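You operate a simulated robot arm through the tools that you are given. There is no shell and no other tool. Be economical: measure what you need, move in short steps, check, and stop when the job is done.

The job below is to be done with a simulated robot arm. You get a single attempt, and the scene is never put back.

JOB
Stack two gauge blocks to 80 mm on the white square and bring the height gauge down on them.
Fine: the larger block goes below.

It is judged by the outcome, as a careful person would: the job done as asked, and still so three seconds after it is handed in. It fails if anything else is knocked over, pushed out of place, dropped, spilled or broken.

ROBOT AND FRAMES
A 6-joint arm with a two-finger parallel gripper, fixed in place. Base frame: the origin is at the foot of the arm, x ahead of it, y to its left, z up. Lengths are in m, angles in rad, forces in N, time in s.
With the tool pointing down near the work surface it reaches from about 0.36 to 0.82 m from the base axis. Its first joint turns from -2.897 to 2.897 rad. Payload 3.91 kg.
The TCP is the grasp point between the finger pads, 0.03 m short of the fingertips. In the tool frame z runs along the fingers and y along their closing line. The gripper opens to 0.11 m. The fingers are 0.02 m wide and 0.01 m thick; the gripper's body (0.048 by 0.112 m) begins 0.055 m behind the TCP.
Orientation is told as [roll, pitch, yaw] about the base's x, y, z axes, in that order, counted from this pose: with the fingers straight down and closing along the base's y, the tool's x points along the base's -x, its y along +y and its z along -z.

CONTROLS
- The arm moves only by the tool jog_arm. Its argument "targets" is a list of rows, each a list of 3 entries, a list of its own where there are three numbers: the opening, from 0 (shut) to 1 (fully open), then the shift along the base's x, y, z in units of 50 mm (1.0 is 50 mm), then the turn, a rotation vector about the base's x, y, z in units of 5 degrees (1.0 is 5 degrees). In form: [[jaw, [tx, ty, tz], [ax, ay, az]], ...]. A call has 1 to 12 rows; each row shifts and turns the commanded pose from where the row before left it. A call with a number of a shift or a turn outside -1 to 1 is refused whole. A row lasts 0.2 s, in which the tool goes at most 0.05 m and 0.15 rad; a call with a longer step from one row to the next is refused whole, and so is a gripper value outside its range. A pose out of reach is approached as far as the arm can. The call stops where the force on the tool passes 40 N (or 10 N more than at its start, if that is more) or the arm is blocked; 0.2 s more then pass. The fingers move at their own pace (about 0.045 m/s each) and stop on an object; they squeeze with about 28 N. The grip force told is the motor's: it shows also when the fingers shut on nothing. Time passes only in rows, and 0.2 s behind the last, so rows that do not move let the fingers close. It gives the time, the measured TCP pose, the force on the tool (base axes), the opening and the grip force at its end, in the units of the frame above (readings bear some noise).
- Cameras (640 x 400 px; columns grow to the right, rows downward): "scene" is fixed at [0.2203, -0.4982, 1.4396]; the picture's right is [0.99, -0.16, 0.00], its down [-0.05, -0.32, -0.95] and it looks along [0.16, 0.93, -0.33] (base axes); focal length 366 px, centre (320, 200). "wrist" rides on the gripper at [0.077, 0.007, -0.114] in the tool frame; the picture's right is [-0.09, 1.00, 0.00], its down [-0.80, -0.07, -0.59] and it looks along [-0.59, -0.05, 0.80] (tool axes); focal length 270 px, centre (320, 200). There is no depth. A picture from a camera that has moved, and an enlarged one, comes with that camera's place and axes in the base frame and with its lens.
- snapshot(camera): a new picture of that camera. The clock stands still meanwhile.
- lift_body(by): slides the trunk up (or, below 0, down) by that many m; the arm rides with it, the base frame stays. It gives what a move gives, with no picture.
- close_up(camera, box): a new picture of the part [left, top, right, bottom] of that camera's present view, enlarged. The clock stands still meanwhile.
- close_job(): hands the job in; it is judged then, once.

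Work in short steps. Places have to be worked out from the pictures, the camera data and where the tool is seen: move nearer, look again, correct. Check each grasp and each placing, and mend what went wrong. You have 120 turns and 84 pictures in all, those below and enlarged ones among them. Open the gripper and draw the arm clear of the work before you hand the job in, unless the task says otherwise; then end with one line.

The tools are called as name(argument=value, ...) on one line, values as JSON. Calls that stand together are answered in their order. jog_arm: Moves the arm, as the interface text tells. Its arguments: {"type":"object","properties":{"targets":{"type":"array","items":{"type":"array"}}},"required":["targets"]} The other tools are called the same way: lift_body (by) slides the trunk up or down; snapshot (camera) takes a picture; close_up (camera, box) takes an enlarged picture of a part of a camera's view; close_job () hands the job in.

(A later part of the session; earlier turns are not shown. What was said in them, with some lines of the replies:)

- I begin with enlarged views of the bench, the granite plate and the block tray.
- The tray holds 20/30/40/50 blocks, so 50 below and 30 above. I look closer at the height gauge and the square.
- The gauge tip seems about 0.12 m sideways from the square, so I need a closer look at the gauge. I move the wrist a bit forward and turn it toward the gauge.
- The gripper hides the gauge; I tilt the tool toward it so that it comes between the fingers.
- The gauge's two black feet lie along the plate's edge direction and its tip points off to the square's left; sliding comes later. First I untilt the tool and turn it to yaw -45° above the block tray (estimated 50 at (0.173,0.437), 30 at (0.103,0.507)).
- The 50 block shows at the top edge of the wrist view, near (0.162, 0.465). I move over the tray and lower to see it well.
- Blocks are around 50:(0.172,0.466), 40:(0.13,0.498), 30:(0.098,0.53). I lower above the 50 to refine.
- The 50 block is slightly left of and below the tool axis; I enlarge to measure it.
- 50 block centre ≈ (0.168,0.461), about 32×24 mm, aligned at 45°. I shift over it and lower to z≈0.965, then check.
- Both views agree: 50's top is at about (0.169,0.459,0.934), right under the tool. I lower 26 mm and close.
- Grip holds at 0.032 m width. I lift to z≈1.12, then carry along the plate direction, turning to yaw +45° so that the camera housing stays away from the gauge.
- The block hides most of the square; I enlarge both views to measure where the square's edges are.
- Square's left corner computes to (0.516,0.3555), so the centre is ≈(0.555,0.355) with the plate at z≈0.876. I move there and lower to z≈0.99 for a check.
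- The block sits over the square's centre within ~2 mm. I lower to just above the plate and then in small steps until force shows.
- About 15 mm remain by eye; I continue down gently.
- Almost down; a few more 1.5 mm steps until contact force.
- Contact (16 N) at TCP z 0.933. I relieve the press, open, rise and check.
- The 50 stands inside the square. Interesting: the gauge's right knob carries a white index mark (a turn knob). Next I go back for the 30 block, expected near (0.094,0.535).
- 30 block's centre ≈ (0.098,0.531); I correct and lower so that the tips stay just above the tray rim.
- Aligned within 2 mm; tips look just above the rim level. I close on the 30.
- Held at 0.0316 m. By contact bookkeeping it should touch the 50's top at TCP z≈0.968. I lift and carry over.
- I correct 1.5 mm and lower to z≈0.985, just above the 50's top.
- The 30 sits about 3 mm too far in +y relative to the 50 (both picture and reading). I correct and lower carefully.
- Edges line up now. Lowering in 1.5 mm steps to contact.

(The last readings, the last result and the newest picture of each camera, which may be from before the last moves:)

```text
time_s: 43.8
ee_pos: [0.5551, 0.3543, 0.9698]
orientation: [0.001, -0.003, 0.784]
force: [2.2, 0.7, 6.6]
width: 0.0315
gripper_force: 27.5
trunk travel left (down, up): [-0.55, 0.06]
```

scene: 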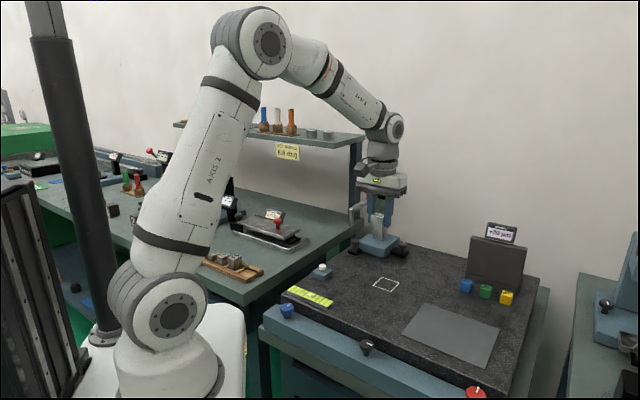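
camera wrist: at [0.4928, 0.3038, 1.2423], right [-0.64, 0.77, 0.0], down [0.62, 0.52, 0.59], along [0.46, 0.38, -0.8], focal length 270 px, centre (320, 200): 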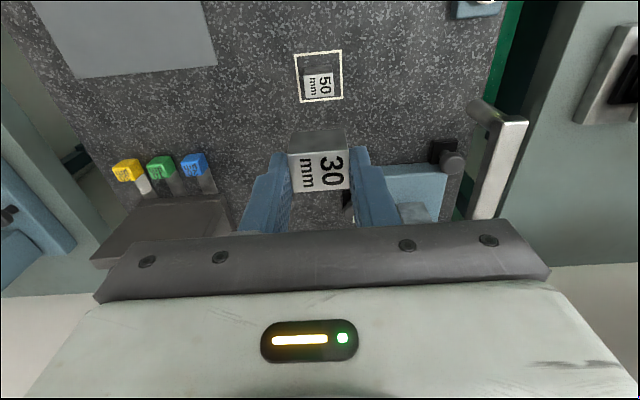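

Contact at z≈0.970. I ease up slightly, open and rise straight, then look.

jog_arm(targets=[[0, [0, 0, 0.01], [0, 0, 0]], [0, [0, 0, 0], [0, 0, 0]], [0.6, [0, 0, 0], [0, 0, 0]], [0.6, [0, 0, 0], [0, 0, 0]], [0.6, [0, 0, 0], [0, 0, 0]], [0.6, [0, 0, 0.4], [0, 0, 0]], [0.6, [0, 0, 0.8], [0, 0, 0]], [0.6, [0, 0, 0.8], [0, 0, 0]], [0.6, [0, 0, 0.8], [0, 0, 0]], [0.6, [0, 0, 0.8], [0, 0, 0]]])

snapshot(camera="wrist")

close_up(camera="scene", box=[340, 220, 430, 310])

```text
time_s: 46.0
ee_pos: [0.5516, 0.355, 1.1496]
orientation: [-0.001, 0.001, 0.786]
force: [-0.5, 0.6, -0.1]
width: 0.066
gripper_force: 0.0
trunk travel left (down, up): [-0.55, 0.06]
```

```text
44 pictures are left
camera wrist: at [0.4948, 0.3055, 1.266], right [-0.64, 0.77, 0.0], down [0.62, 0.52, 0.59], along [0.46, 0.38, -0.8], focal length 270 px, centre (320, 200)
```

wrist: 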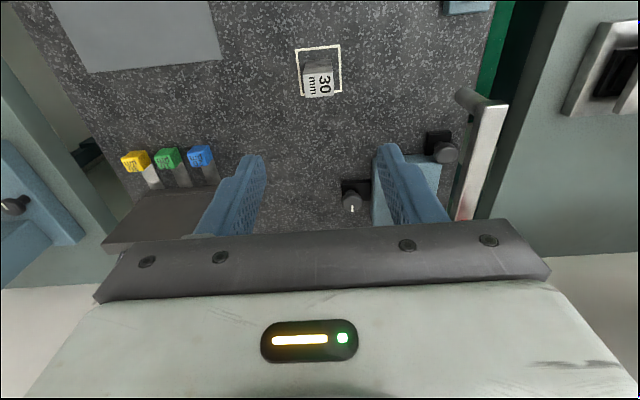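

```text
4.44 times, centred on (385, 265) of scene
camera zoom: at [0.2203, -0.4982, 1.4396], right [0.99, -0.16, 0.0], down [-0.05, -0.32, -0.95], along [0.16, 0.93, -0.33], focal length 1629 px, centre (31, -89)
```

zoom: 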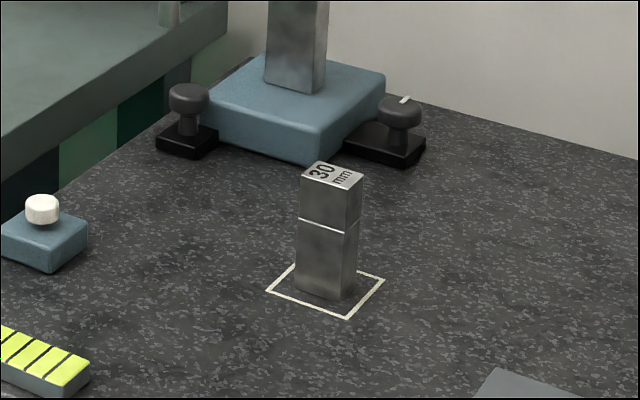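

The stack stands well. Now the gauge: its base and feet look askew to the plate, so I tilt the wrist to inspect it closely.

jog_arm(targets=[[0.6, [0, 0, 0], [0.707, -0.707, 0]], [0.6, [0, 0, 0], [0.707, -0.707, 0]], [0.6, [0, 0, 0], [0.707, -0.707, 0]], [0.6, [0, 0, 0], [0.707, -0.707, 0]], [0.6, [0, 0, 0], [0.707, -0.707, 0]], [0.6, [0, 0, 0], [0.707, -0.707, 0]], [0.6, [0, 0, 0], [0, 0, 0]]])

snapshot(camera="wrist")

close_up(camera="wrist", box=[280, 40, 500, 230])

```text
time_s: 47.6
ee_pos: [0.554, 0.3543, 1.1484]
orientation: [0.001, -0.523, 0.783]
force: [-0.2, 0.9, -0.9]
width: 0.0661
gripper_force: 0.2
trunk travel left (down, up): [-0.55, 0.06]
```

```text
42 pictures are left
camera wrist: at [0.462, 0.2708, 1.2116], right [-0.65, 0.76, 0.04], down [0.33, 0.23, 0.92], along [0.68, 0.61, -0.4], focal length 270 px, centre (320, 200)
```

wrist: 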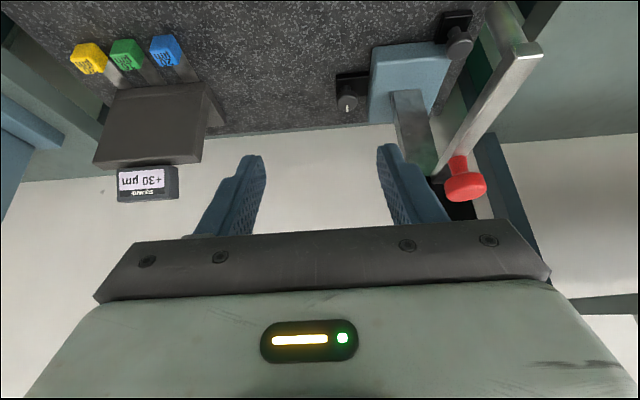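

```text
2.11 times, centred on (390, 135) of wrist
camera zoom: at [0.462, 0.2708, 1.2116], right [-0.65, 0.76, 0.04], down [0.33, 0.23, 0.92], along [0.68, 0.61, -0.4], focal length 569 px, centre (173, 337)
```

zoom: 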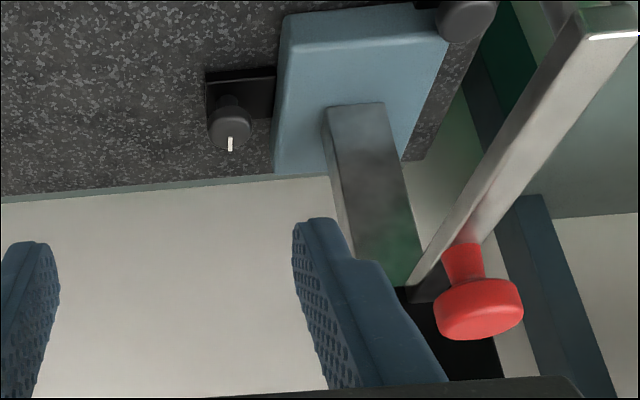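

The feet are unsymmetrical: left one near the front corner, right one with an index mark. I retreat and go round to the gauge's left side to inspect the left foot and prepare a trial push.

jog_arm(targets=[[0.3, [-0.4, -0.4, 0], [-0.707, 0.707, 0]], [0.3, [-0.4, -0.4, 0], [-0.707, 0.707, 0]], [0.3, [-0.4, -0.4, 0], [-0.707, 0.707, 0]], [0.3, [-0.4, -0.4, 0], [-0.707, 0.707, 0]], [0.3, [-0.5, -0.5, 0], [-0.707, 0.707, 0]], [0.3, [-0.5, -0.5, 0], [-0.707, 0.707, 0]], [0.3, [0, 0, 0], [0, 0, -1]], [0.3, [0, 0, 0], [0, 0, -1]], [0.3, [0, 0, 0], [0, 0, -1]], [0.3, [0, 0, 0], [0, 0, -1]], [0.3, [0, 0, 0], [0, 0, -1]], [0.3, [0, 0, 0], [0, 0, -1]]])

jog_arm(targets=[[0.3, [-0.3, 0.3, 0], [0, 0, -1]], [0.3, [-0.3, 0.3, 0], [0, 0, -1]], [0.3, [-0.3, 0.3, 0], [0, 0, -1]], [0.3, [-0.3, 0.3, 0], [0, 0, -1]], [0.3, [-0.3, 0.3, 0], [0, 0, -1]], [0.3, [-0.3, 0.3, 0], [0, 0, -1]], [0.3, [-0.3, 0.3, 0], [0, 0, -1]], [0.3, [-0.3, 0.3, 0], [0, 0, -1]], [0.3, [-0.3, 0.3, 0], [0, 0, -1]], [0.3, [-0.3, 0.3, 0], [0, 0, -1]], [0.3, [0, 0.3, 0], [0, 0, -1]], [0.3, [0, 0, 0], [0, 0, -1]]])

snapshot(camera="wrist")

```text
time_s: 50.2
ee_pos: [0.4229, 0.2239, 1.1491]
orientation: [0.001, 0.0, 0.258]
force: [-0.4, 0.9, -0.9]
width: 0.033
gripper_force: 0.0
trunk travel left (down, up): [-0.55, 0.06]
```

```text
time_s: 52.8
ee_pos: [0.2733, 0.3882, 1.1492]
orientation: [0.0, 0.001, -0.79]
force: [0.2, 0.5, 0.9]
width: 0.0328
gripper_force: 0.0
trunk travel left (down, up): [-0.55, 0.06]
```

```text
40 pictures are left
camera wrist: at [0.225, 0.4471, 1.2664], right [0.77, 0.64, 0.0], down [0.51, -0.62, 0.59], along [0.38, -0.46, -0.8], focal length 270 px, centre (320, 200)
```

wrist: 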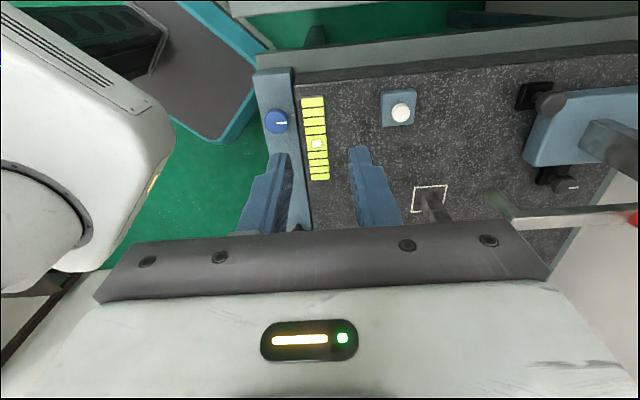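

jog_arm(targets=[[0, [0.6, 0.6, 0], [0, 0, 0]], [0, [0.6, 0.6, 0], [0, 0, 0]], [0, [0.6, 0.6, 0], [0, 0, 0]], [0, [0.6, 0.6, 0], [0, 0, 0]], [0, [0.6, 0.6, 0], [0, 0, 0]], [0, [0.6, 0.6, 0], [0, 0, 0]], [0, [0.3, 0.3, 0], [0, 0, 0]], [0, [0, 0, 0], [0, 0, 0]]])

snapshot(camera="wrist")

snapshot(camera="scene")

```text
time_s: 54.6
ee_pos: [0.4685, 0.5805, 1.1515]
orientation: [0.001, 0.001, -0.786]
force: [-0.2, 1.1, 1.0]
width: 0.0
gripper_force: 28.2
trunk travel left (down, up): [-0.55, 0.06]
```

```text
39 pictures are left
camera wrist: at [0.419, 0.6392, 1.2673], right [0.77, 0.64, 0.0], down [0.52, -0.62, 0.59], along [0.38, -0.46, -0.8], focal length 270 px, centre (320, 200)
```

wrist: 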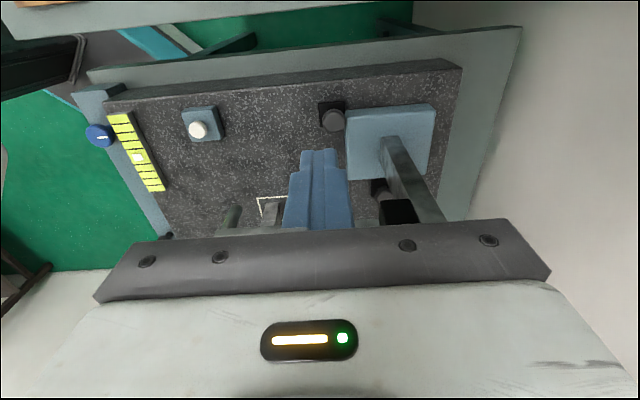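

```text
38 pictures are left
```

scene: 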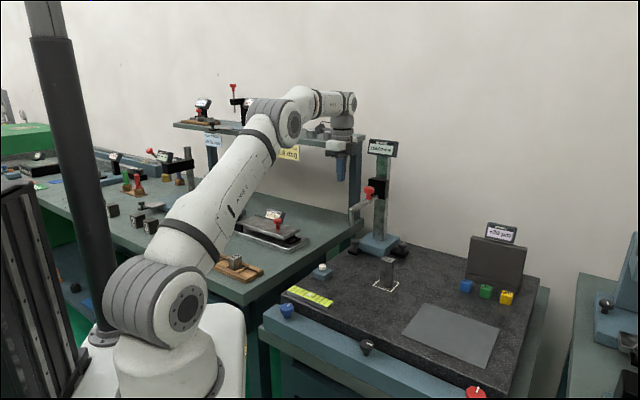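

close_up(camera="wrist", box=[220, 60, 480, 230])

```text
2.35 times, centred on (350, 145) of wrist
camera zoom: at [0.419, 0.6392, 1.2673], right [0.77, 0.64, 0.0], down [0.52, -0.62, 0.59], along [0.38, -0.46, -0.8], focal length 636 px, centre (249, 329)
```

zoom: 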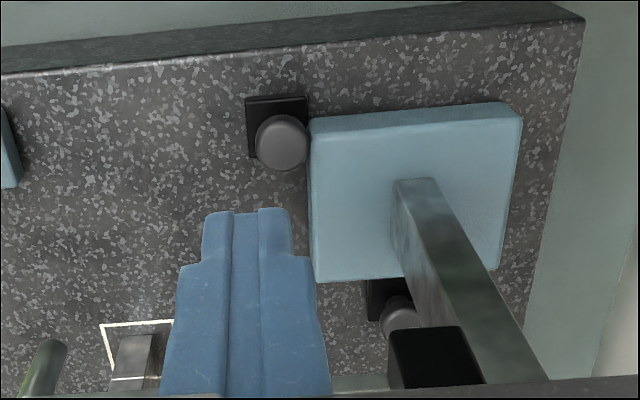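

The base is square to the plate, centre ≈(0.604,0.570); one black dog with a knob sits at its front-left, one at its right face. I set up a gentle trial push on the left face (tool tilted 20° away from the column), going down beside it first.

jog_arm(targets=[[0, [0.24, 0.24, 0], [-0.707, -0.707, 0]], [0, [0.24, 0.24, 0], [-0.707, -0.707, 0]], [0, [0.24, 0.24, 0], [-0.707, -0.707, 0]], [0, [0.24, 0.24, 0], [-0.707, -0.707, 0]], [0, [0, 0, -0.7], [0, 0, 0]], [0, [0, 0, -0.7], [0, 0, 0]], [0, [0, 0, -0.7], [0, 0, 0]], [0, [0, 0, 0], [0, 0, 0]]])

snapshot(camera="wrist")

close_up(camera="scene", box=[310, 130, 430, 270])

```text
time_s: 56.4
ee_pos: [0.4724, 0.5827, 1.0297]
orientation: [0.001, -0.347, -0.789]
force: [0.2, -0.5, -0.6]
width: 0.0
gripper_force: 28.2
out of reach, approached as far as the arm can: row 2, 3, 4
trunk travel left (down, up): [-0.55, 0.06]
```

```text
36 pictures are left
camera wrist: at [0.3986, 0.6644, 1.1126], right [0.76, 0.65, 0.03], down [0.34, -0.44, 0.83], along [0.55, -0.63, -0.55], focal length 270 px, centre (320, 200)
```

wrist: 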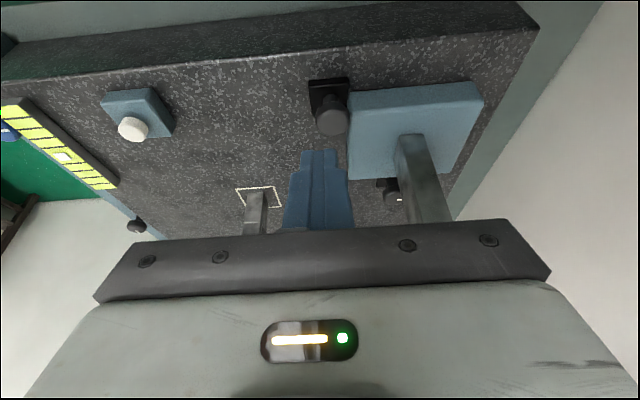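

```text
2.86 times, centred on (370, 200) of scene
camera zoom: at [0.2203, -0.4982, 1.4396], right [0.99, -0.16, 0.0], down [-0.05, -0.32, -0.95], along [0.16, 0.93, -0.33], focal length 1047 px, centre (177, 200)
```

zoom: 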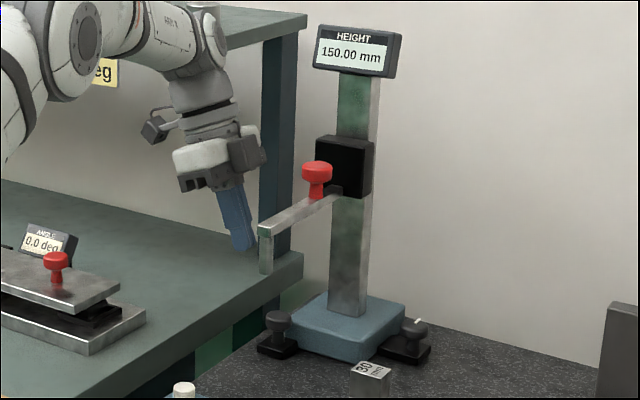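

The arm ran out of reach at that height; sliding the trunk down brings the shoulder lower and should extend low reach. I lower it 0.06 m and re-read.

lift_body(by=-0.06)

jog_arm(targets=[[0, [0.2, 0.2, 0], [0, 0, 0]], [0, [0, 0, 0], [0, 0, 0]]])

```text
time_s: 57.4
ee_pos: [0.4723, 0.5812, 0.97]
orientation: [0.0, -0.351, -0.789]
force: [0.3, 0.7, 0.7]
width: 0.0
gripper_force: 28.1
trunk travel left (down, up): [-0.49, 0.12]
```

```text
time_s: 58.0
ee_pos: [0.4814, 0.5907, 0.9694]
orientation: [0.001, -0.348, -0.788]
force: [0.4, -0.5, 0.2]
width: 0.0
gripper_force: 27.8
trunk travel left (down, up): [-0.49, 0.12]
```

Reach improved. I move on along the plate depth to v≈0.81 and lower to z≈0.922.

jog_arm(targets=[[0, [0.25, 0.25, 0], [0, 0, 0]], [0, [0.25, 0.25, 0], [0, 0, 0]], [0, [0.23, 0.23, 0], [0, 0, 0]], [0, [0, 0, 0], [0, 0, 0]]])

jog_arm(targets=[[0, [0, 0, -0.3], [0, 0, 0]], [0, [0, 0, -0.3], [0, 0, 0]], [0, [0, 0, -0.3], [0, 0, 0]], [0, [0, 0, 0], [0, 0, 0]]])

snapshot(camera="wrist")

close_up(camera="scene", box=[310, 130, 430, 270])

```text
time_s: 59.0
ee_pos: [0.5033, 0.6097, 0.9681]
orientation: [0.001, -0.349, -0.786]
force: [0.4, -0.3, -0.3]
width: 0.0
gripper_force: 27.8
out of reach, approached as far as the arm can: row 2, 3
trunk travel left (down, up): [-0.49, 0.12]
```

```text
time_s: 60.0
ee_pos: [0.5037, 0.6093, 0.9241]
orientation: [0.0, -0.35, -0.787]
force: [0.6, -0.3, -0.7]
width: 0.0
gripper_force: 27.9
trunk travel left (down, up): [-0.49, 0.12]
```

```text
34 pictures are left
camera wrist: at [0.4305, 0.6922, 1.0073], right [0.76, 0.64, 0.03], down [0.34, -0.44, 0.83], along [0.55, -0.63, -0.55], focal length 270 px, centre (320, 200)
```

wrist: 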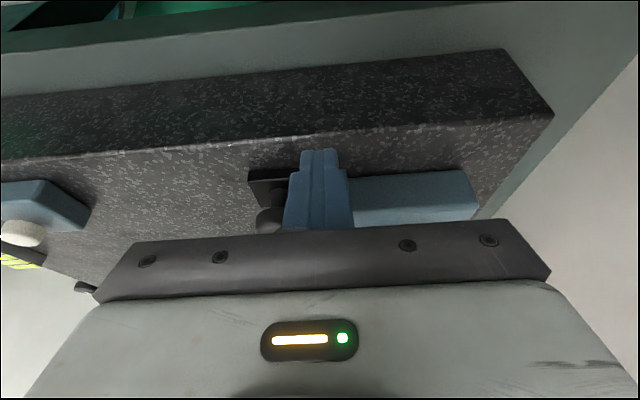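

```text
2.86 times, centred on (370, 200) of scene
camera zoom: at [0.2203, -0.4982, 1.4396], right [0.99, -0.16, 0.0], down [-0.05, -0.32, -0.95], along [0.16, 0.93, -0.33], focal length 1047 px, centre (177, 200)
```

zoom: 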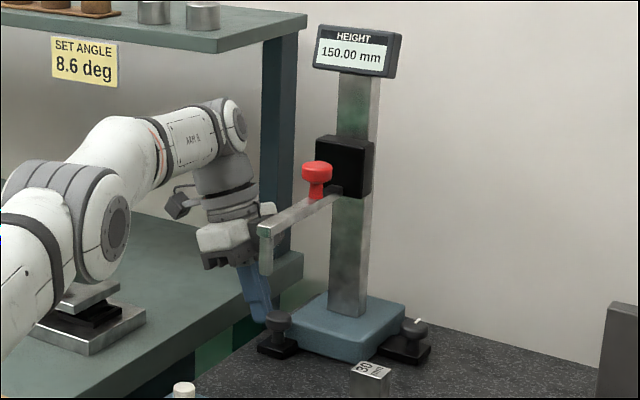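

The fingertip is left of the base face with ~23 mm gap. I do a small trial push of about 33 mm, i.e. ~10 mm of base travel, force-guarded.

jog_arm(targets=[[0, [0.1, -0.1, 0], [0, 0, 0]], [0, [0.1, -0.1, 0], [0, 0, 0]], [0, [0.1, -0.1, 0], [0, 0, 0]], [0, [0.06, -0.06, 0], [0, 0, 0]], [0, [0.06, -0.06, 0], [0, 0, 0]], [0, [0.06, -0.06, 0], [0, 0, 0]], [0, [0, 0, 0], [0, 0, 0]]])

close_up(camera="scene", box=[310, 130, 430, 270])

```text
time_s: 61.6
ee_pos: [0.5261, 0.5843, 0.9232]
orientation: [0.0, -0.348, -0.788]
force: [-2.0, 0.2, 0.1]
width: 0.0
gripper_force: 27.7
trunk travel left (down, up): [-0.49, 0.12]
```

```text
2.86 times, centred on (370, 200) of scene
camera zoom: at [0.2203, -0.4982, 1.4396], right [0.99, -0.16, 0.0], down [-0.05, -0.32, -0.95], along [0.16, 0.93, -0.33], focal length 1047 px, centre (177, 200)
```

zoom: 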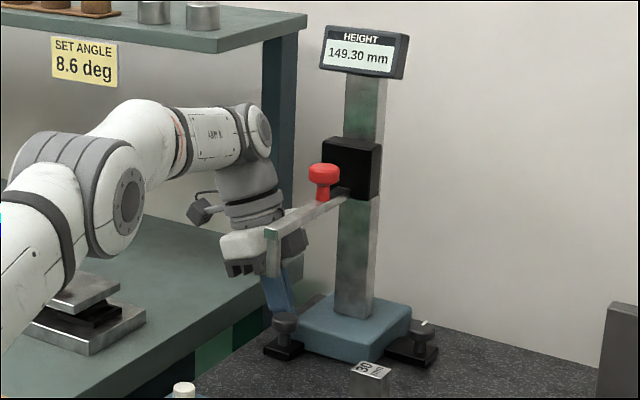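

The whole gauge, dogs included, slides with little force (its display reads 149.30 now). I continue pushing slowly, 35 mm, and check for rotation.

jog_arm(targets=[[0, [0.07, -0.07, 0], [0, 0, 0]], [0, [0.07, -0.07, 0], [0, 0, 0]], [0, [0.07, -0.07, 0], [0, 0, 0]], [0, [0.07, -0.07, 0], [0, 0, 0]], [0, [0.07, -0.07, 0], [0, 0, 0]], [0, [0.07, -0.07, 0], [0, 0, 0]], [0, [0.07, -0.07, 0], [0, 0, 0]], [0, [0, 0, 0], [0, 0, 0]]])

close_up(camera="scene", box=[330, 130, 450, 300])

```text
time_s: 63.4
ee_pos: [0.551, 0.5594, 0.9232]
orientation: [0.0, -0.348, -0.788]
force: [-0.3, -0.9, 0.4]
width: 0.0001
gripper_force: 27.9
trunk travel left (down, up): [-0.49, 0.12]
```

```text
2.35 times, centred on (390, 215) of scene
camera zoom: at [0.2203, -0.4982, 1.4396], right [0.99, -0.16, 0.0], down [-0.05, -0.32, -0.95], along [0.16, 0.93, -0.33], focal length 862 px, centre (155, 165)
```

zoom: 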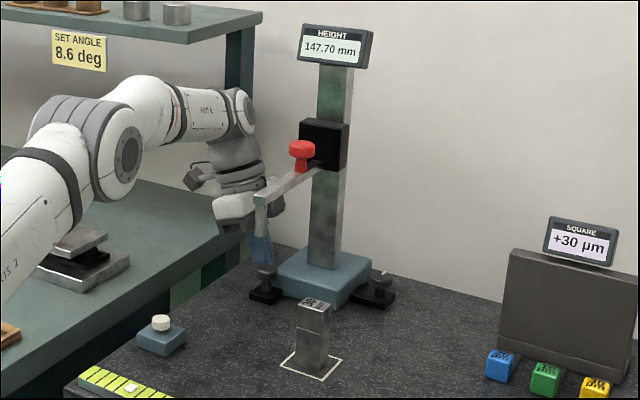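

Sliding straight so far; the carriage creeps a little (147.7), still far above the stack. Another 35 mm.

jog_arm(targets=[[0, [0.07, -0.07, 0], [0, 0, 0]], [0, [0.07, -0.07, 0], [0, 0, 0]], [0, [0.07, -0.07, 0], [0, 0, 0]], [0, [0.07, -0.07, 0], [0, 0, 0]], [0, [0.07, -0.07, 0], [0, 0, 0]], [0, [0.07, -0.07, 0], [0, 0, 0]], [0, [0.07, -0.07, 0], [0, 0, 0]], [0, [0, 0, 0], [0, 0, 0]]])

close_up(camera="scene", box=[330, 170, 450, 300])

snapshot(camera="wrist")

```text
time_s: 65.2
ee_pos: [0.5773, 0.5348, 0.9229]
orientation: [-0.001, -0.349, -0.788]
force: [-0.9, 1.2, -0.3]
width: 0.0
gripper_force: 28.0
trunk travel left (down, up): [-0.49, 0.12]
```

```text
3.08 times, centred on (390, 235) of scene
camera zoom: at [0.2203, -0.4982, 1.4396], right [0.99, -0.16, 0.0], down [-0.05, -0.32, -0.95], along [0.16, 0.93, -0.33], focal length 1128 px, centre (105, 92)
```

zoom: 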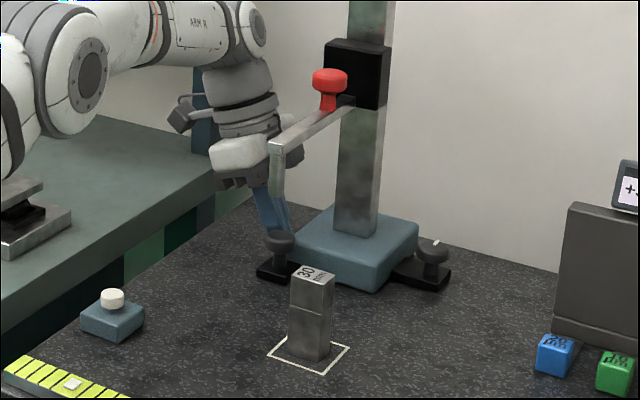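

```text
29 pictures are left
camera wrist: at [0.504, 0.6188, 1.0065], right [0.76, 0.65, 0.03], down [0.34, -0.44, 0.83], along [0.55, -0.63, -0.55], focal length 270 px, centre (320, 200)
```

wrist: 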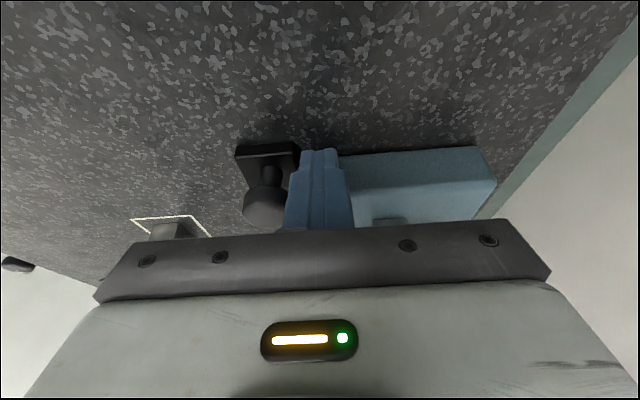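

Almost no rotation. The tip computes to u≈0.1025 against the stack's ≈0.142 (v equal within 2 mm). I push 38 mm more.

jog_arm(targets=[[0, [0.077, -0.077, 0], [0, 0, 0]], [0, [0.077, -0.077, 0], [0, 0, 0]], [0, [0.077, -0.077, 0], [0, 0, 0]], [0, [0.077, -0.077, 0], [0, 0, 0]], [0, [0.077, -0.077, 0], [0, 0, 0]], [0, [0.077, -0.077, 0], [0, 0, 0]], [0, [0.077, -0.077, 0], [0, 0, 0]], [0, [0, 0, 0], [0, 0, 0]]])

close_up(camera="scene", box=[340, 180, 440, 300])

```text
time_s: 67.0
ee_pos: [0.6058, 0.5084, 0.9223]
orientation: [0.001, -0.35, -0.787]
force: [0.1, -0.6, -0.2]
width: 0.0
gripper_force: 28.2
trunk travel left (down, up): [-0.49, 0.12]
```

```text
3.33 times, centred on (390, 240) of scene
camera zoom: at [0.2203, -0.4982, 1.4396], right [0.99, -0.16, 0.0], down [-0.05, -0.32, -0.95], along [0.16, 0.93, -0.33], focal length 1222 px, centre (87, 67)
```

zoom: 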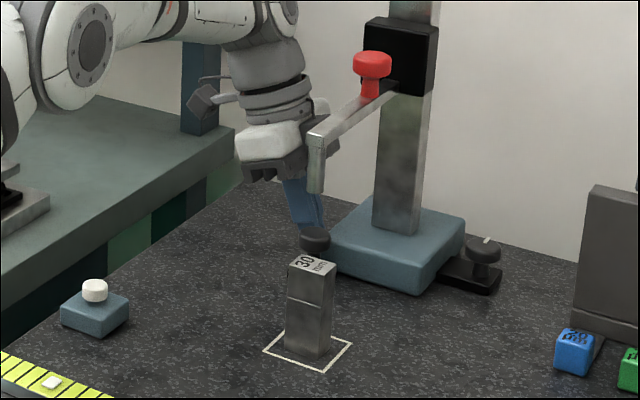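

The tip is now directly above the stack's centre. I withdraw the tool leftward and up, and bring the trunk back up.

jog_arm(targets=[[0, [-0.1, 0.1, 0], [0, 0, 0]], [0, [-0.3, 0.3, 0], [0, 0, 0]], [0, [-0.4, 0.4, 0], [0, 0, 0]], [0, [-0.4, 0.4, 0.2], [0, 0, 0]], [0, [-0.4, 0.4, 0.4], [0, 0, 0]], [0, [-0.3, 0, 0.6], [0, 0, 0]], [0, [-0.4, -0.3, 0.7], [0, 0, 0]], [0, [-0.4, -0.4, 0.7], [0, 0, 0]], [0, [-0.4, -0.4, 0.7], [0, 0, 0]], [0, [-0.4, -0.4, 0.5], [0, 0, 0]]])

lift_body(by=0.06)

snapshot(camera="scene")

```text
time_s: 69.2
ee_pos: [0.4283, 0.5126, 1.1133]
orientation: [0.001, -0.348, -0.787]
force: [-0.5, -0.7, 0.5]
width: 0.0002
gripper_force: 28.3
trunk travel left (down, up): [-0.49, 0.12]
```

```text
time_s: 70.2
ee_pos: [0.4284, 0.5141, 1.1719]
orientation: [-0.001, -0.349, -0.786]
force: [0.0, -0.3, 0.6]
width: 0.0
gripper_force: 27.9
trunk travel left (down, up): [-0.55, 0.06]
```

```text
27 pictures are left
```

scene: 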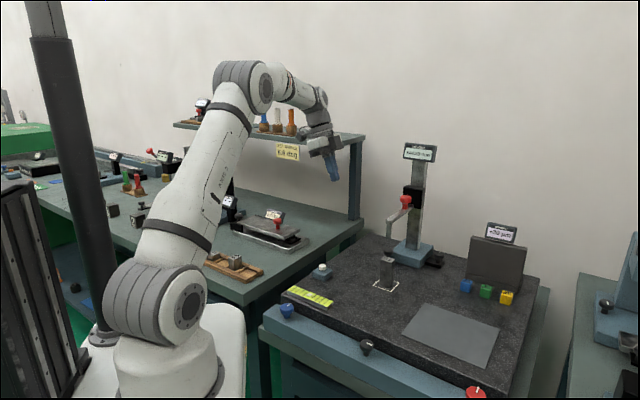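

Everything stands. A clear enlarged view to check the tip over the stack, and the angle gauge's unchanged reading.

close_up(camera="scene", box=[340, 135, 460, 300])

close_up(camera="scene", box=[365, 190, 425, 295])

```text
2.42 times, centred on (400, 218) of scene
camera zoom: at [0.2203, -0.4982, 1.4396], right [0.99, -0.16, 0.0], down [-0.05, -0.32, -0.95], along [0.16, 0.93, -0.33], focal length 888 px, centre (126, 158)
```

zoom: 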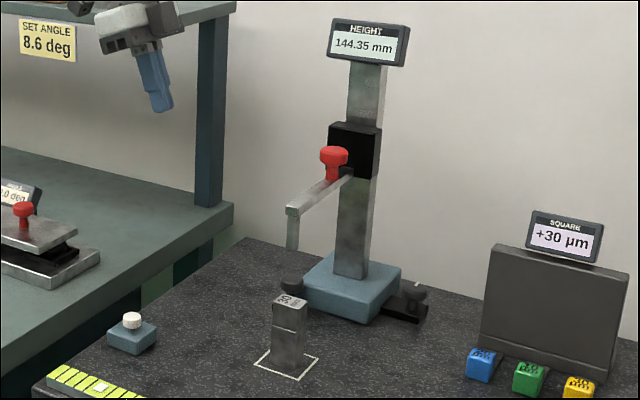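

```text
3.81 times, centred on (395, 242) of scene
camera zoom: at [0.2203, -0.4982, 1.4396], right [0.99, -0.16, 0.0], down [-0.05, -0.32, -0.95], along [0.16, 0.93, -0.33], focal length 1396 px, centre (34, 38)
```

zoom: 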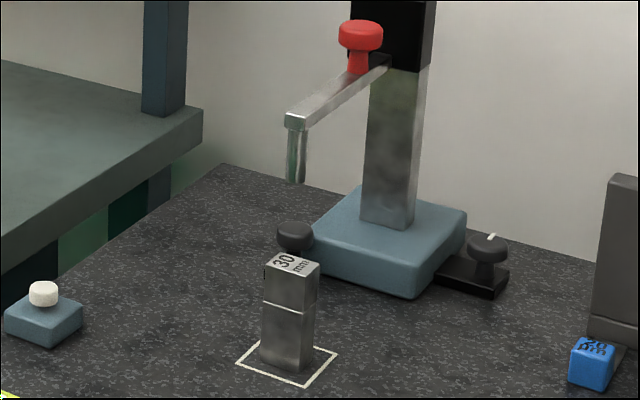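

Tip and stack centre agree to ~1 mm; reading 144.35. Now I untilt, turn to yaw +45° and come in front of the gauge at z≈1.2.

jog_arm(targets=[[0, [-0.3, -0.5, 0.15], [0.707, 0.707, 0]], [0, [-0.3, -0.5, 0.15], [0.707, 0.707, 0]], [0, [0, -0.5, 0.15], [0.707, 0.707, 0]], [0, [0, -0.5, 0.15], [0.707, 0.707, 0]], [0, [0, 0, 0], [0, 0, 1]], [0, [0, 0, 0], [0, 0, 1]], [0, [0, 0, 0], [0, 0, 1]], [0, [0, 0, 0], [0, 0, 1]], [0, [0.3, -0.3, 0], [0, 0, 1]], [0, [0.3, -0.3, 0], [0, 0, 1]], [0, [0.3, -0.3, 0], [0, 0, 1]], [0, [0.3, -0.3, 0], [0, 0, 1]]])

jog_arm(targets=[[0, [0.3, -0.3, 0], [0, 0, 1]], [0, [0.3, -0.3, 0], [0, 0, 1]], [0, [0.1, 0, 0], [0, 0, 1]], [0, [0, 0, 0], [0, 0, 1]], [0, [0, 0, 0], [0, 0, 1]], [0, [0, 0, 0], [0, 0, 1]], [0, [0, 0, 0], [0, 0, 1]], [0, [0, 0, 0], [0, 0, 1]], [0, [0, 0, 0], [0, 0, 1]], [0, [0, 0, 0], [0, 0, 1]]])

```text
time_s: 72.8
ee_pos: [0.4567, 0.3527, 1.2002]
orientation: [-0.002, 0.0, -0.086]
force: [0.5, 0.2, 0.0]
width: 0.0
gripper_force: 27.7
trunk travel left (down, up): [-0.55, 0.06]
```

```text
time_s: 75.0
ee_pos: [0.4923, 0.3245, 1.202]
orientation: [-0.002, -0.002, 0.785]
force: [-0.5, 0.1, -0.5]
width: 0.0
gripper_force: 28.2
trunk travel left (down, up): [-0.55, 0.06]
```

I tilt 15° toward the gauge, align sideways with its arm, and take a look.

jog_arm(targets=[[0, [0.31, -0.31, 0], [0.707, -0.707, 0]], [0, [0.3, 0.3, 0], [0.707, -0.707, 0]], [0, [0.3, 0.3, 0], [0.707, -0.707, 0]], [0, [0, 0, 0], [0, 0, 0]]])

snapshot(camera="wrist")

close_up(camera="scene", box=[340, 100, 480, 300])

```text
time_s: 76.0
ee_pos: [0.5396, 0.3376, 1.2013]
orientation: [0.001, -0.261, 0.785]
force: [0.9, 0.3, 0.3]
width: 0.0001
gripper_force: 28.4
trunk travel left (down, up): [-0.55, 0.06]
```

```text
24 pictures are left
camera wrist: at [0.4611, 0.2681, 1.2944], right [-0.64, 0.77, 0.02], down [0.49, 0.39, 0.78], along [0.59, 0.51, -0.62], focal length 270 px, centre (320, 200)
```

wrist: 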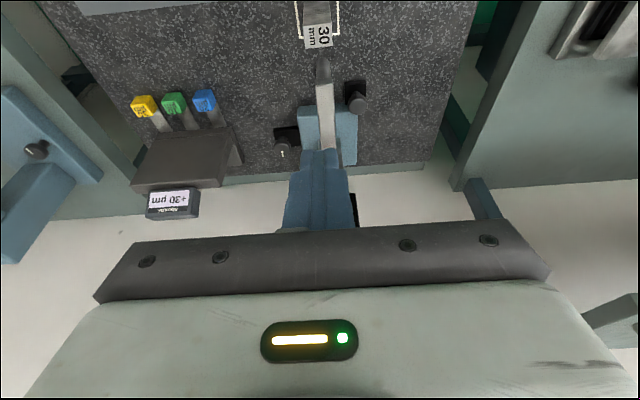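

```text
2.00 times, centred on (410, 200) of scene
camera zoom: at [0.2203, -0.4982, 1.4396], right [0.99, -0.16, 0.0], down [-0.05, -0.32, -0.95], along [0.16, 0.93, -0.33], focal length 733 px, centre (140, 200)
```

zoom: 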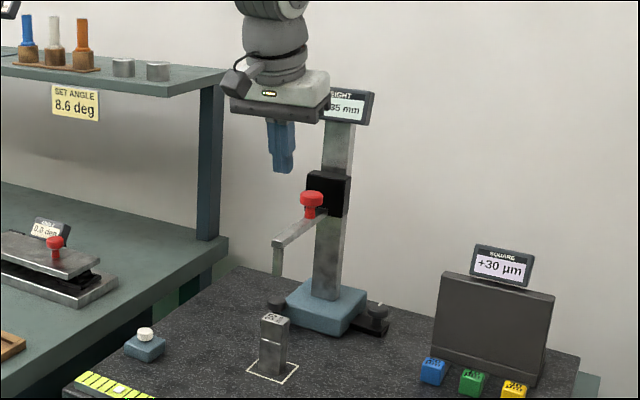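

Sideways alignment is right (u≈0.143). I move 0.11 m toward the column at this height to stand above the red knob.

jog_arm(targets=[[0, [0.4, 0.4, 0], [0, 0, 0]], [0, [0.4, 0.4, 0], [0, 0, 0]], [0, [0.4, 0.4, 0], [0, 0, 0]], [0, [0.38, 0.38, 0], [0, 0, 0]], [0, [0, 0, 0], [0, 0, 0]]])

close_up(camera="scene", box=[360, 110, 460, 240])

snapshot(camera="wrist")

```text
time_s: 77.2
ee_pos: [0.6167, 0.4169, 1.2017]
orientation: [0.0, -0.262, 0.784]
force: [-0.8, -0.1, -0.4]
width: 0.0
gripper_force: 28.3
trunk travel left (down, up): [-0.55, 0.06]
```

```text
3.08 times, centred on (410, 175) of scene
camera zoom: at [0.2203, -0.4982, 1.4396], right [0.99, -0.16, 0.0], down [-0.05, -0.32, -0.95], along [0.16, 0.93, -0.33], focal length 1128 px, centre (43, 277)
```

zoom: 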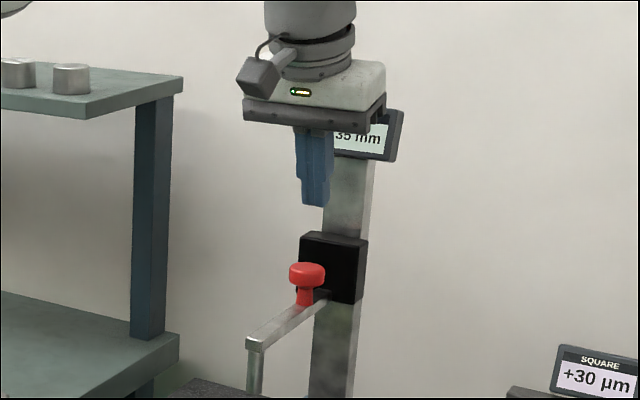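

```text
21 pictures are left
camera wrist: at [0.5393, 0.3478, 1.2942], right [-0.64, 0.77, 0.02], down [0.49, 0.39, 0.78], along [0.59, 0.51, -0.62], focal length 270 px, centre (320, 200)
```

wrist: 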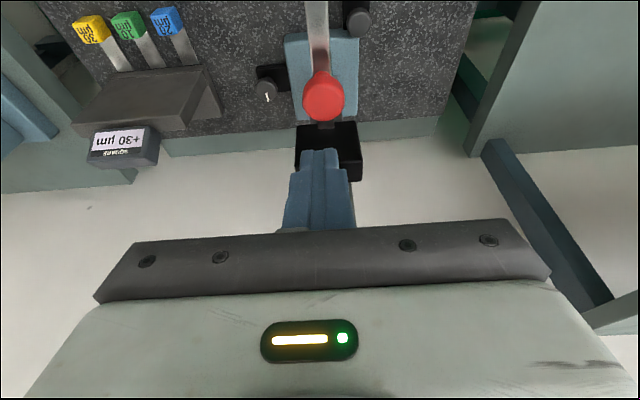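

Knob centre computes to (0.620,0.423), and the fingertip is above it within 2 mm. I lower to just above it, then press slowly.

jog_arm(targets=[[0, [0, 0, -0.4], [0, 0, 0]], [0, [0, 0, -0.4], [0, 0, 0]], [0, [0, 0, -0.3], [0, 0, 0]], [0, [0, 0, -0.12], [0, 0, 0]], [0, [0, 0, -0.12], [0, 0, 0]], [0, [0, 0, -0.12], [0, 0, 0]], [0, [0, 0, 0], [0, 0, 0]]])

close_up(camera="scene", box=[350, 130, 450, 300])

```text
time_s: 78.8
ee_pos: [0.6193, 0.4166, 1.1288]
orientation: [0.0, -0.26, 0.783]
force: [0.2, -0.1, -0.3]
width: 0.0
gripper_force: 28.1
trunk travel left (down, up): [-0.55, 0.06]
```

```text
2.35 times, centred on (400, 215) of scene
camera zoom: at [0.2203, -0.4982, 1.4396], right [0.99, -0.16, 0.0], down [-0.05, -0.32, -0.95], along [0.16, 0.93, -0.33], focal length 862 px, centre (132, 165)
```

zoom: 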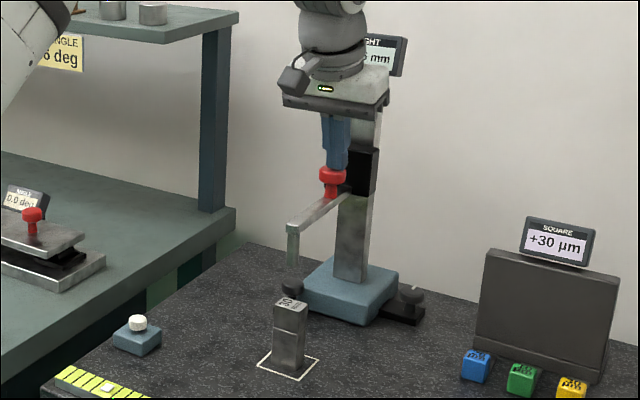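

The carriage follows the press with tiny force. I continue down 36 mm slowly.

jog_arm(targets=[[0, [0, 0, -0.12], [0, 0, 0]], [0, [0, 0, -0.12], [0, 0, 0]], [0, [0, 0, -0.12], [0, 0, 0]], [0, [0, 0, -0.12], [0, 0, 0]], [0, [0, 0, -0.12], [0, 0, 0]], [0, [0, 0, -0.12], [0, 0, 0]], [0, [0, 0, 0], [0, 0, 0]]])

close_up(camera="scene", box=[350, 130, 450, 300])

```text
time_s: 80.4
ee_pos: [0.6176, 0.4172, 1.0934]
orientation: [-0.001, -0.26, 0.785]
force: [-0.7, -0.5, 0.2]
width: 0.0
gripper_force: 27.8
trunk travel left (down, up): [-0.55, 0.06]
```

```text
2.35 times, centred on (400, 215) of scene
camera zoom: at [0.2203, -0.4982, 1.4396], right [0.99, -0.16, 0.0], down [-0.05, -0.32, -0.95], along [0.16, 0.93, -0.33], focal length 862 px, centre (132, 165)
```

zoom: 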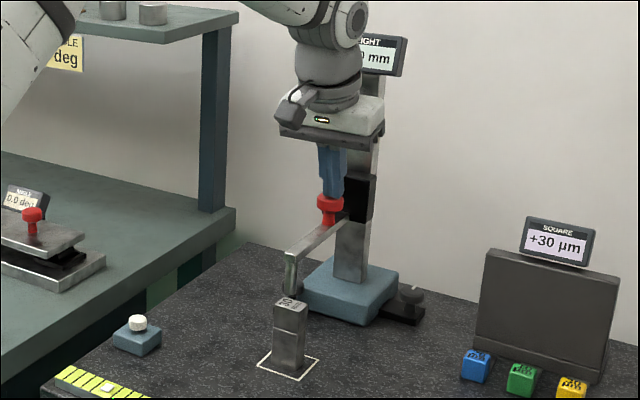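

The prong is ~15–20 mm above the stack. I continue in small steps toward contact.

jog_arm(targets=[[0, [0, 0, -0.06], [0, 0, 0]], [0, [0, 0, -0.06], [0, 0, 0]], [0, [0, 0, -0.06], [0, 0, 0]], [0, [0, 0, -0.04], [0, 0, 0]], [0, [0, 0, -0.04], [0, 0, 0]], [0, [0, 0, 0], [0, 0, 0]]])

close_up(camera="scene", box=[360, 210, 420, 300])

```text
time_s: 81.8
ee_pos: [0.6185, 0.4182, 1.0782]
orientation: [0.001, -0.259, 0.784]
force: [0.5, -0.6, 0.2]
width: 0.0
gripper_force: 28.0
trunk travel left (down, up): [-0.55, 0.06]
```

```text
4.44 times, centred on (390, 255) of scene
camera zoom: at [0.2203, -0.4982, 1.4396], right [0.99, -0.16, 0.0], down [-0.05, -0.32, -0.95], along [0.16, 0.93, -0.33], focal length 1629 px, centre (9, -44)
```

zoom: 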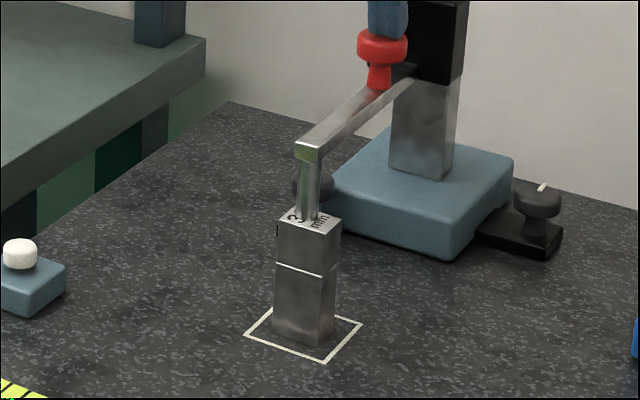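

Very close over the top's centre. 1 mm steps until force shows.

jog_arm(targets=[[0, [0, 0, -0.02], [0, 0, 0]], [0, [0, 0, -0.02], [0, 0, 0]], [0, [0, 0, -0.02], [0, 0, 0]], [0, [0, 0, 0], [0, 0, 0]]])

```text
time_s: 82.8
ee_pos: [0.618, 0.4194, 1.0793]
orientation: [0.001, -0.266, 0.785]
force: [-0.1, 1.1, 17.5]
width: 0.0001
gripper_force: 28.2
trunk travel left (down, up): [-0.55, 0.06]
```

Contact: 17.5 N, the gauge is seated. I lift off straight and draw back to read it.

jog_arm(targets=[[0, [0, 0, 0.06], [0, 0, 0]], [0, [0, 0, 0.2], [0, 0, 0]], [0, [0, 0, 0.5], [0, 0, 0]], [0, [0, 0, 0.7], [0, 0, 0]], [0, [0, 0, 0.7], [0, 0, 0]], [0, [-0.2, -0.2, 0.4], [0, 0, 0]], [0, [-0.5, -0.5, 0], [0, 0, 0]], [0, [-0.6, -0.6, 0], [0, 0, 0]], [0, [-0.6, -0.6, 0], [0, 0, 0]], [0, [-0.6, -0.6, 0], [0, 0, 0]], [0, [-0.6, -0.6, 0], [0, 0, 0]], [0, [-0.6, -0.6, 0], [0, 0, 0]]])

close_up(camera="scene", box=[350, 130, 470, 300])

close_up(camera="scene", box=[370, 235, 410, 295])

```text
time_s: 85.4
ee_pos: [0.4314, 0.2318, 1.2062]
orientation: [0.0, -0.263, 0.784]
force: [0.1, -0.1, 1.0]
width: 0.0001
gripper_force: 27.8
trunk travel left (down, up): [-0.55, 0.06]
```

```text
2.35 times, centred on (410, 215) of scene
camera zoom: at [0.2203, -0.4982, 1.4396], right [0.99, -0.16, 0.0], down [-0.05, -0.32, -0.95], along [0.16, 0.93, -0.33], focal length 862 px, centre (108, 165)
```

zoom: 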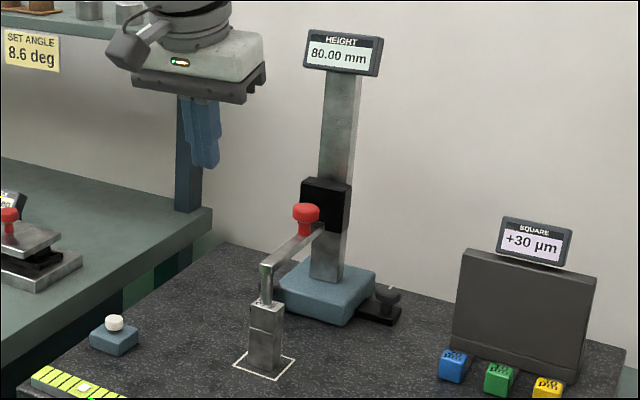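

```text
6.67 times, centred on (390, 265) of scene
camera zoom: at [0.2203, -0.4982, 1.4396], right [0.99, -0.16, 0.0], down [-0.05, -0.32, -0.95], along [0.16, 0.93, -0.33], focal length 2443 px, centre (-147, -233)
```

zoom: 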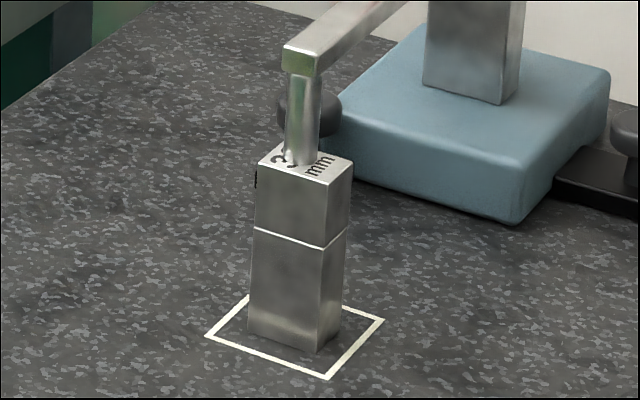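

The display reads 80.00 mm, with the stack inside the square. I open the gripper, withdraw further, and check the whole scene.

jog_arm(targets=[[1, [-0.3, -0.3, 0.2], [0, 0, 0]], [1, [-0.3, -0.3, 0.2], [0, 0, 0]], [1, [0, 0, 0.2], [0, 0, 0]], [1, [0, 0, 0], [0, 0, 0]], [1, [0, 0, 0], [0, 0, 0]], [1, [0, 0, 0], [0, 0, 0]], [1, [0, 0, 0], [0, 0, 0]]])

snapshot(camera="scene")

close_up(camera="scene", box=[340, 130, 460, 300])

```text
time_s: 87.0
ee_pos: [0.401, 0.2041, 1.2344]
orientation: [0.0, -0.262, 0.784]
force: [-0.5, 0.0, 0.2]
width: 0.11
gripper_force: 0.1
trunk travel left (down, up): [-0.55, 0.06]
```

```text
15 pictures are left
```

scene: 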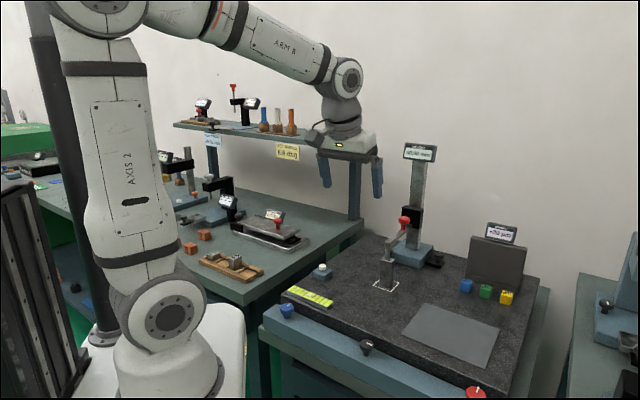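

```text
2.35 times, centred on (400, 215) of scene
camera zoom: at [0.2203, -0.4982, 1.4396], right [0.99, -0.16, 0.0], down [-0.05, -0.32, -0.95], along [0.16, 0.93, -0.33], focal length 862 px, centre (132, 165)
```

zoom: 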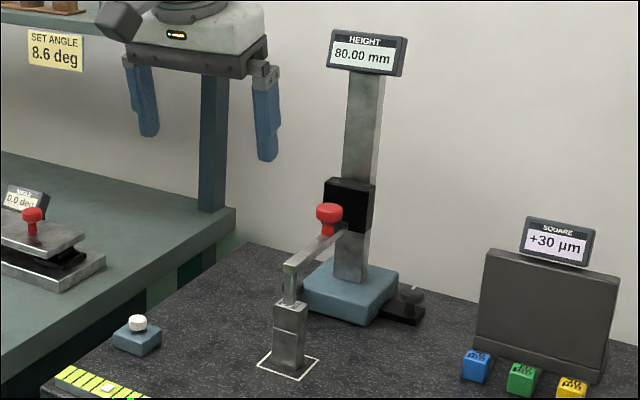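

Nothing else in the scene has moved, the gauge holds at 80.00 mm and the arm is clear, so I hand in.

close_job()

```text
The job is handed in.
```

The 50 mm block with the 30 mm block on top stands on the white square, and the height gauge, slid about 12 cm to reach the stack, rests on it reading 80.00 mm.
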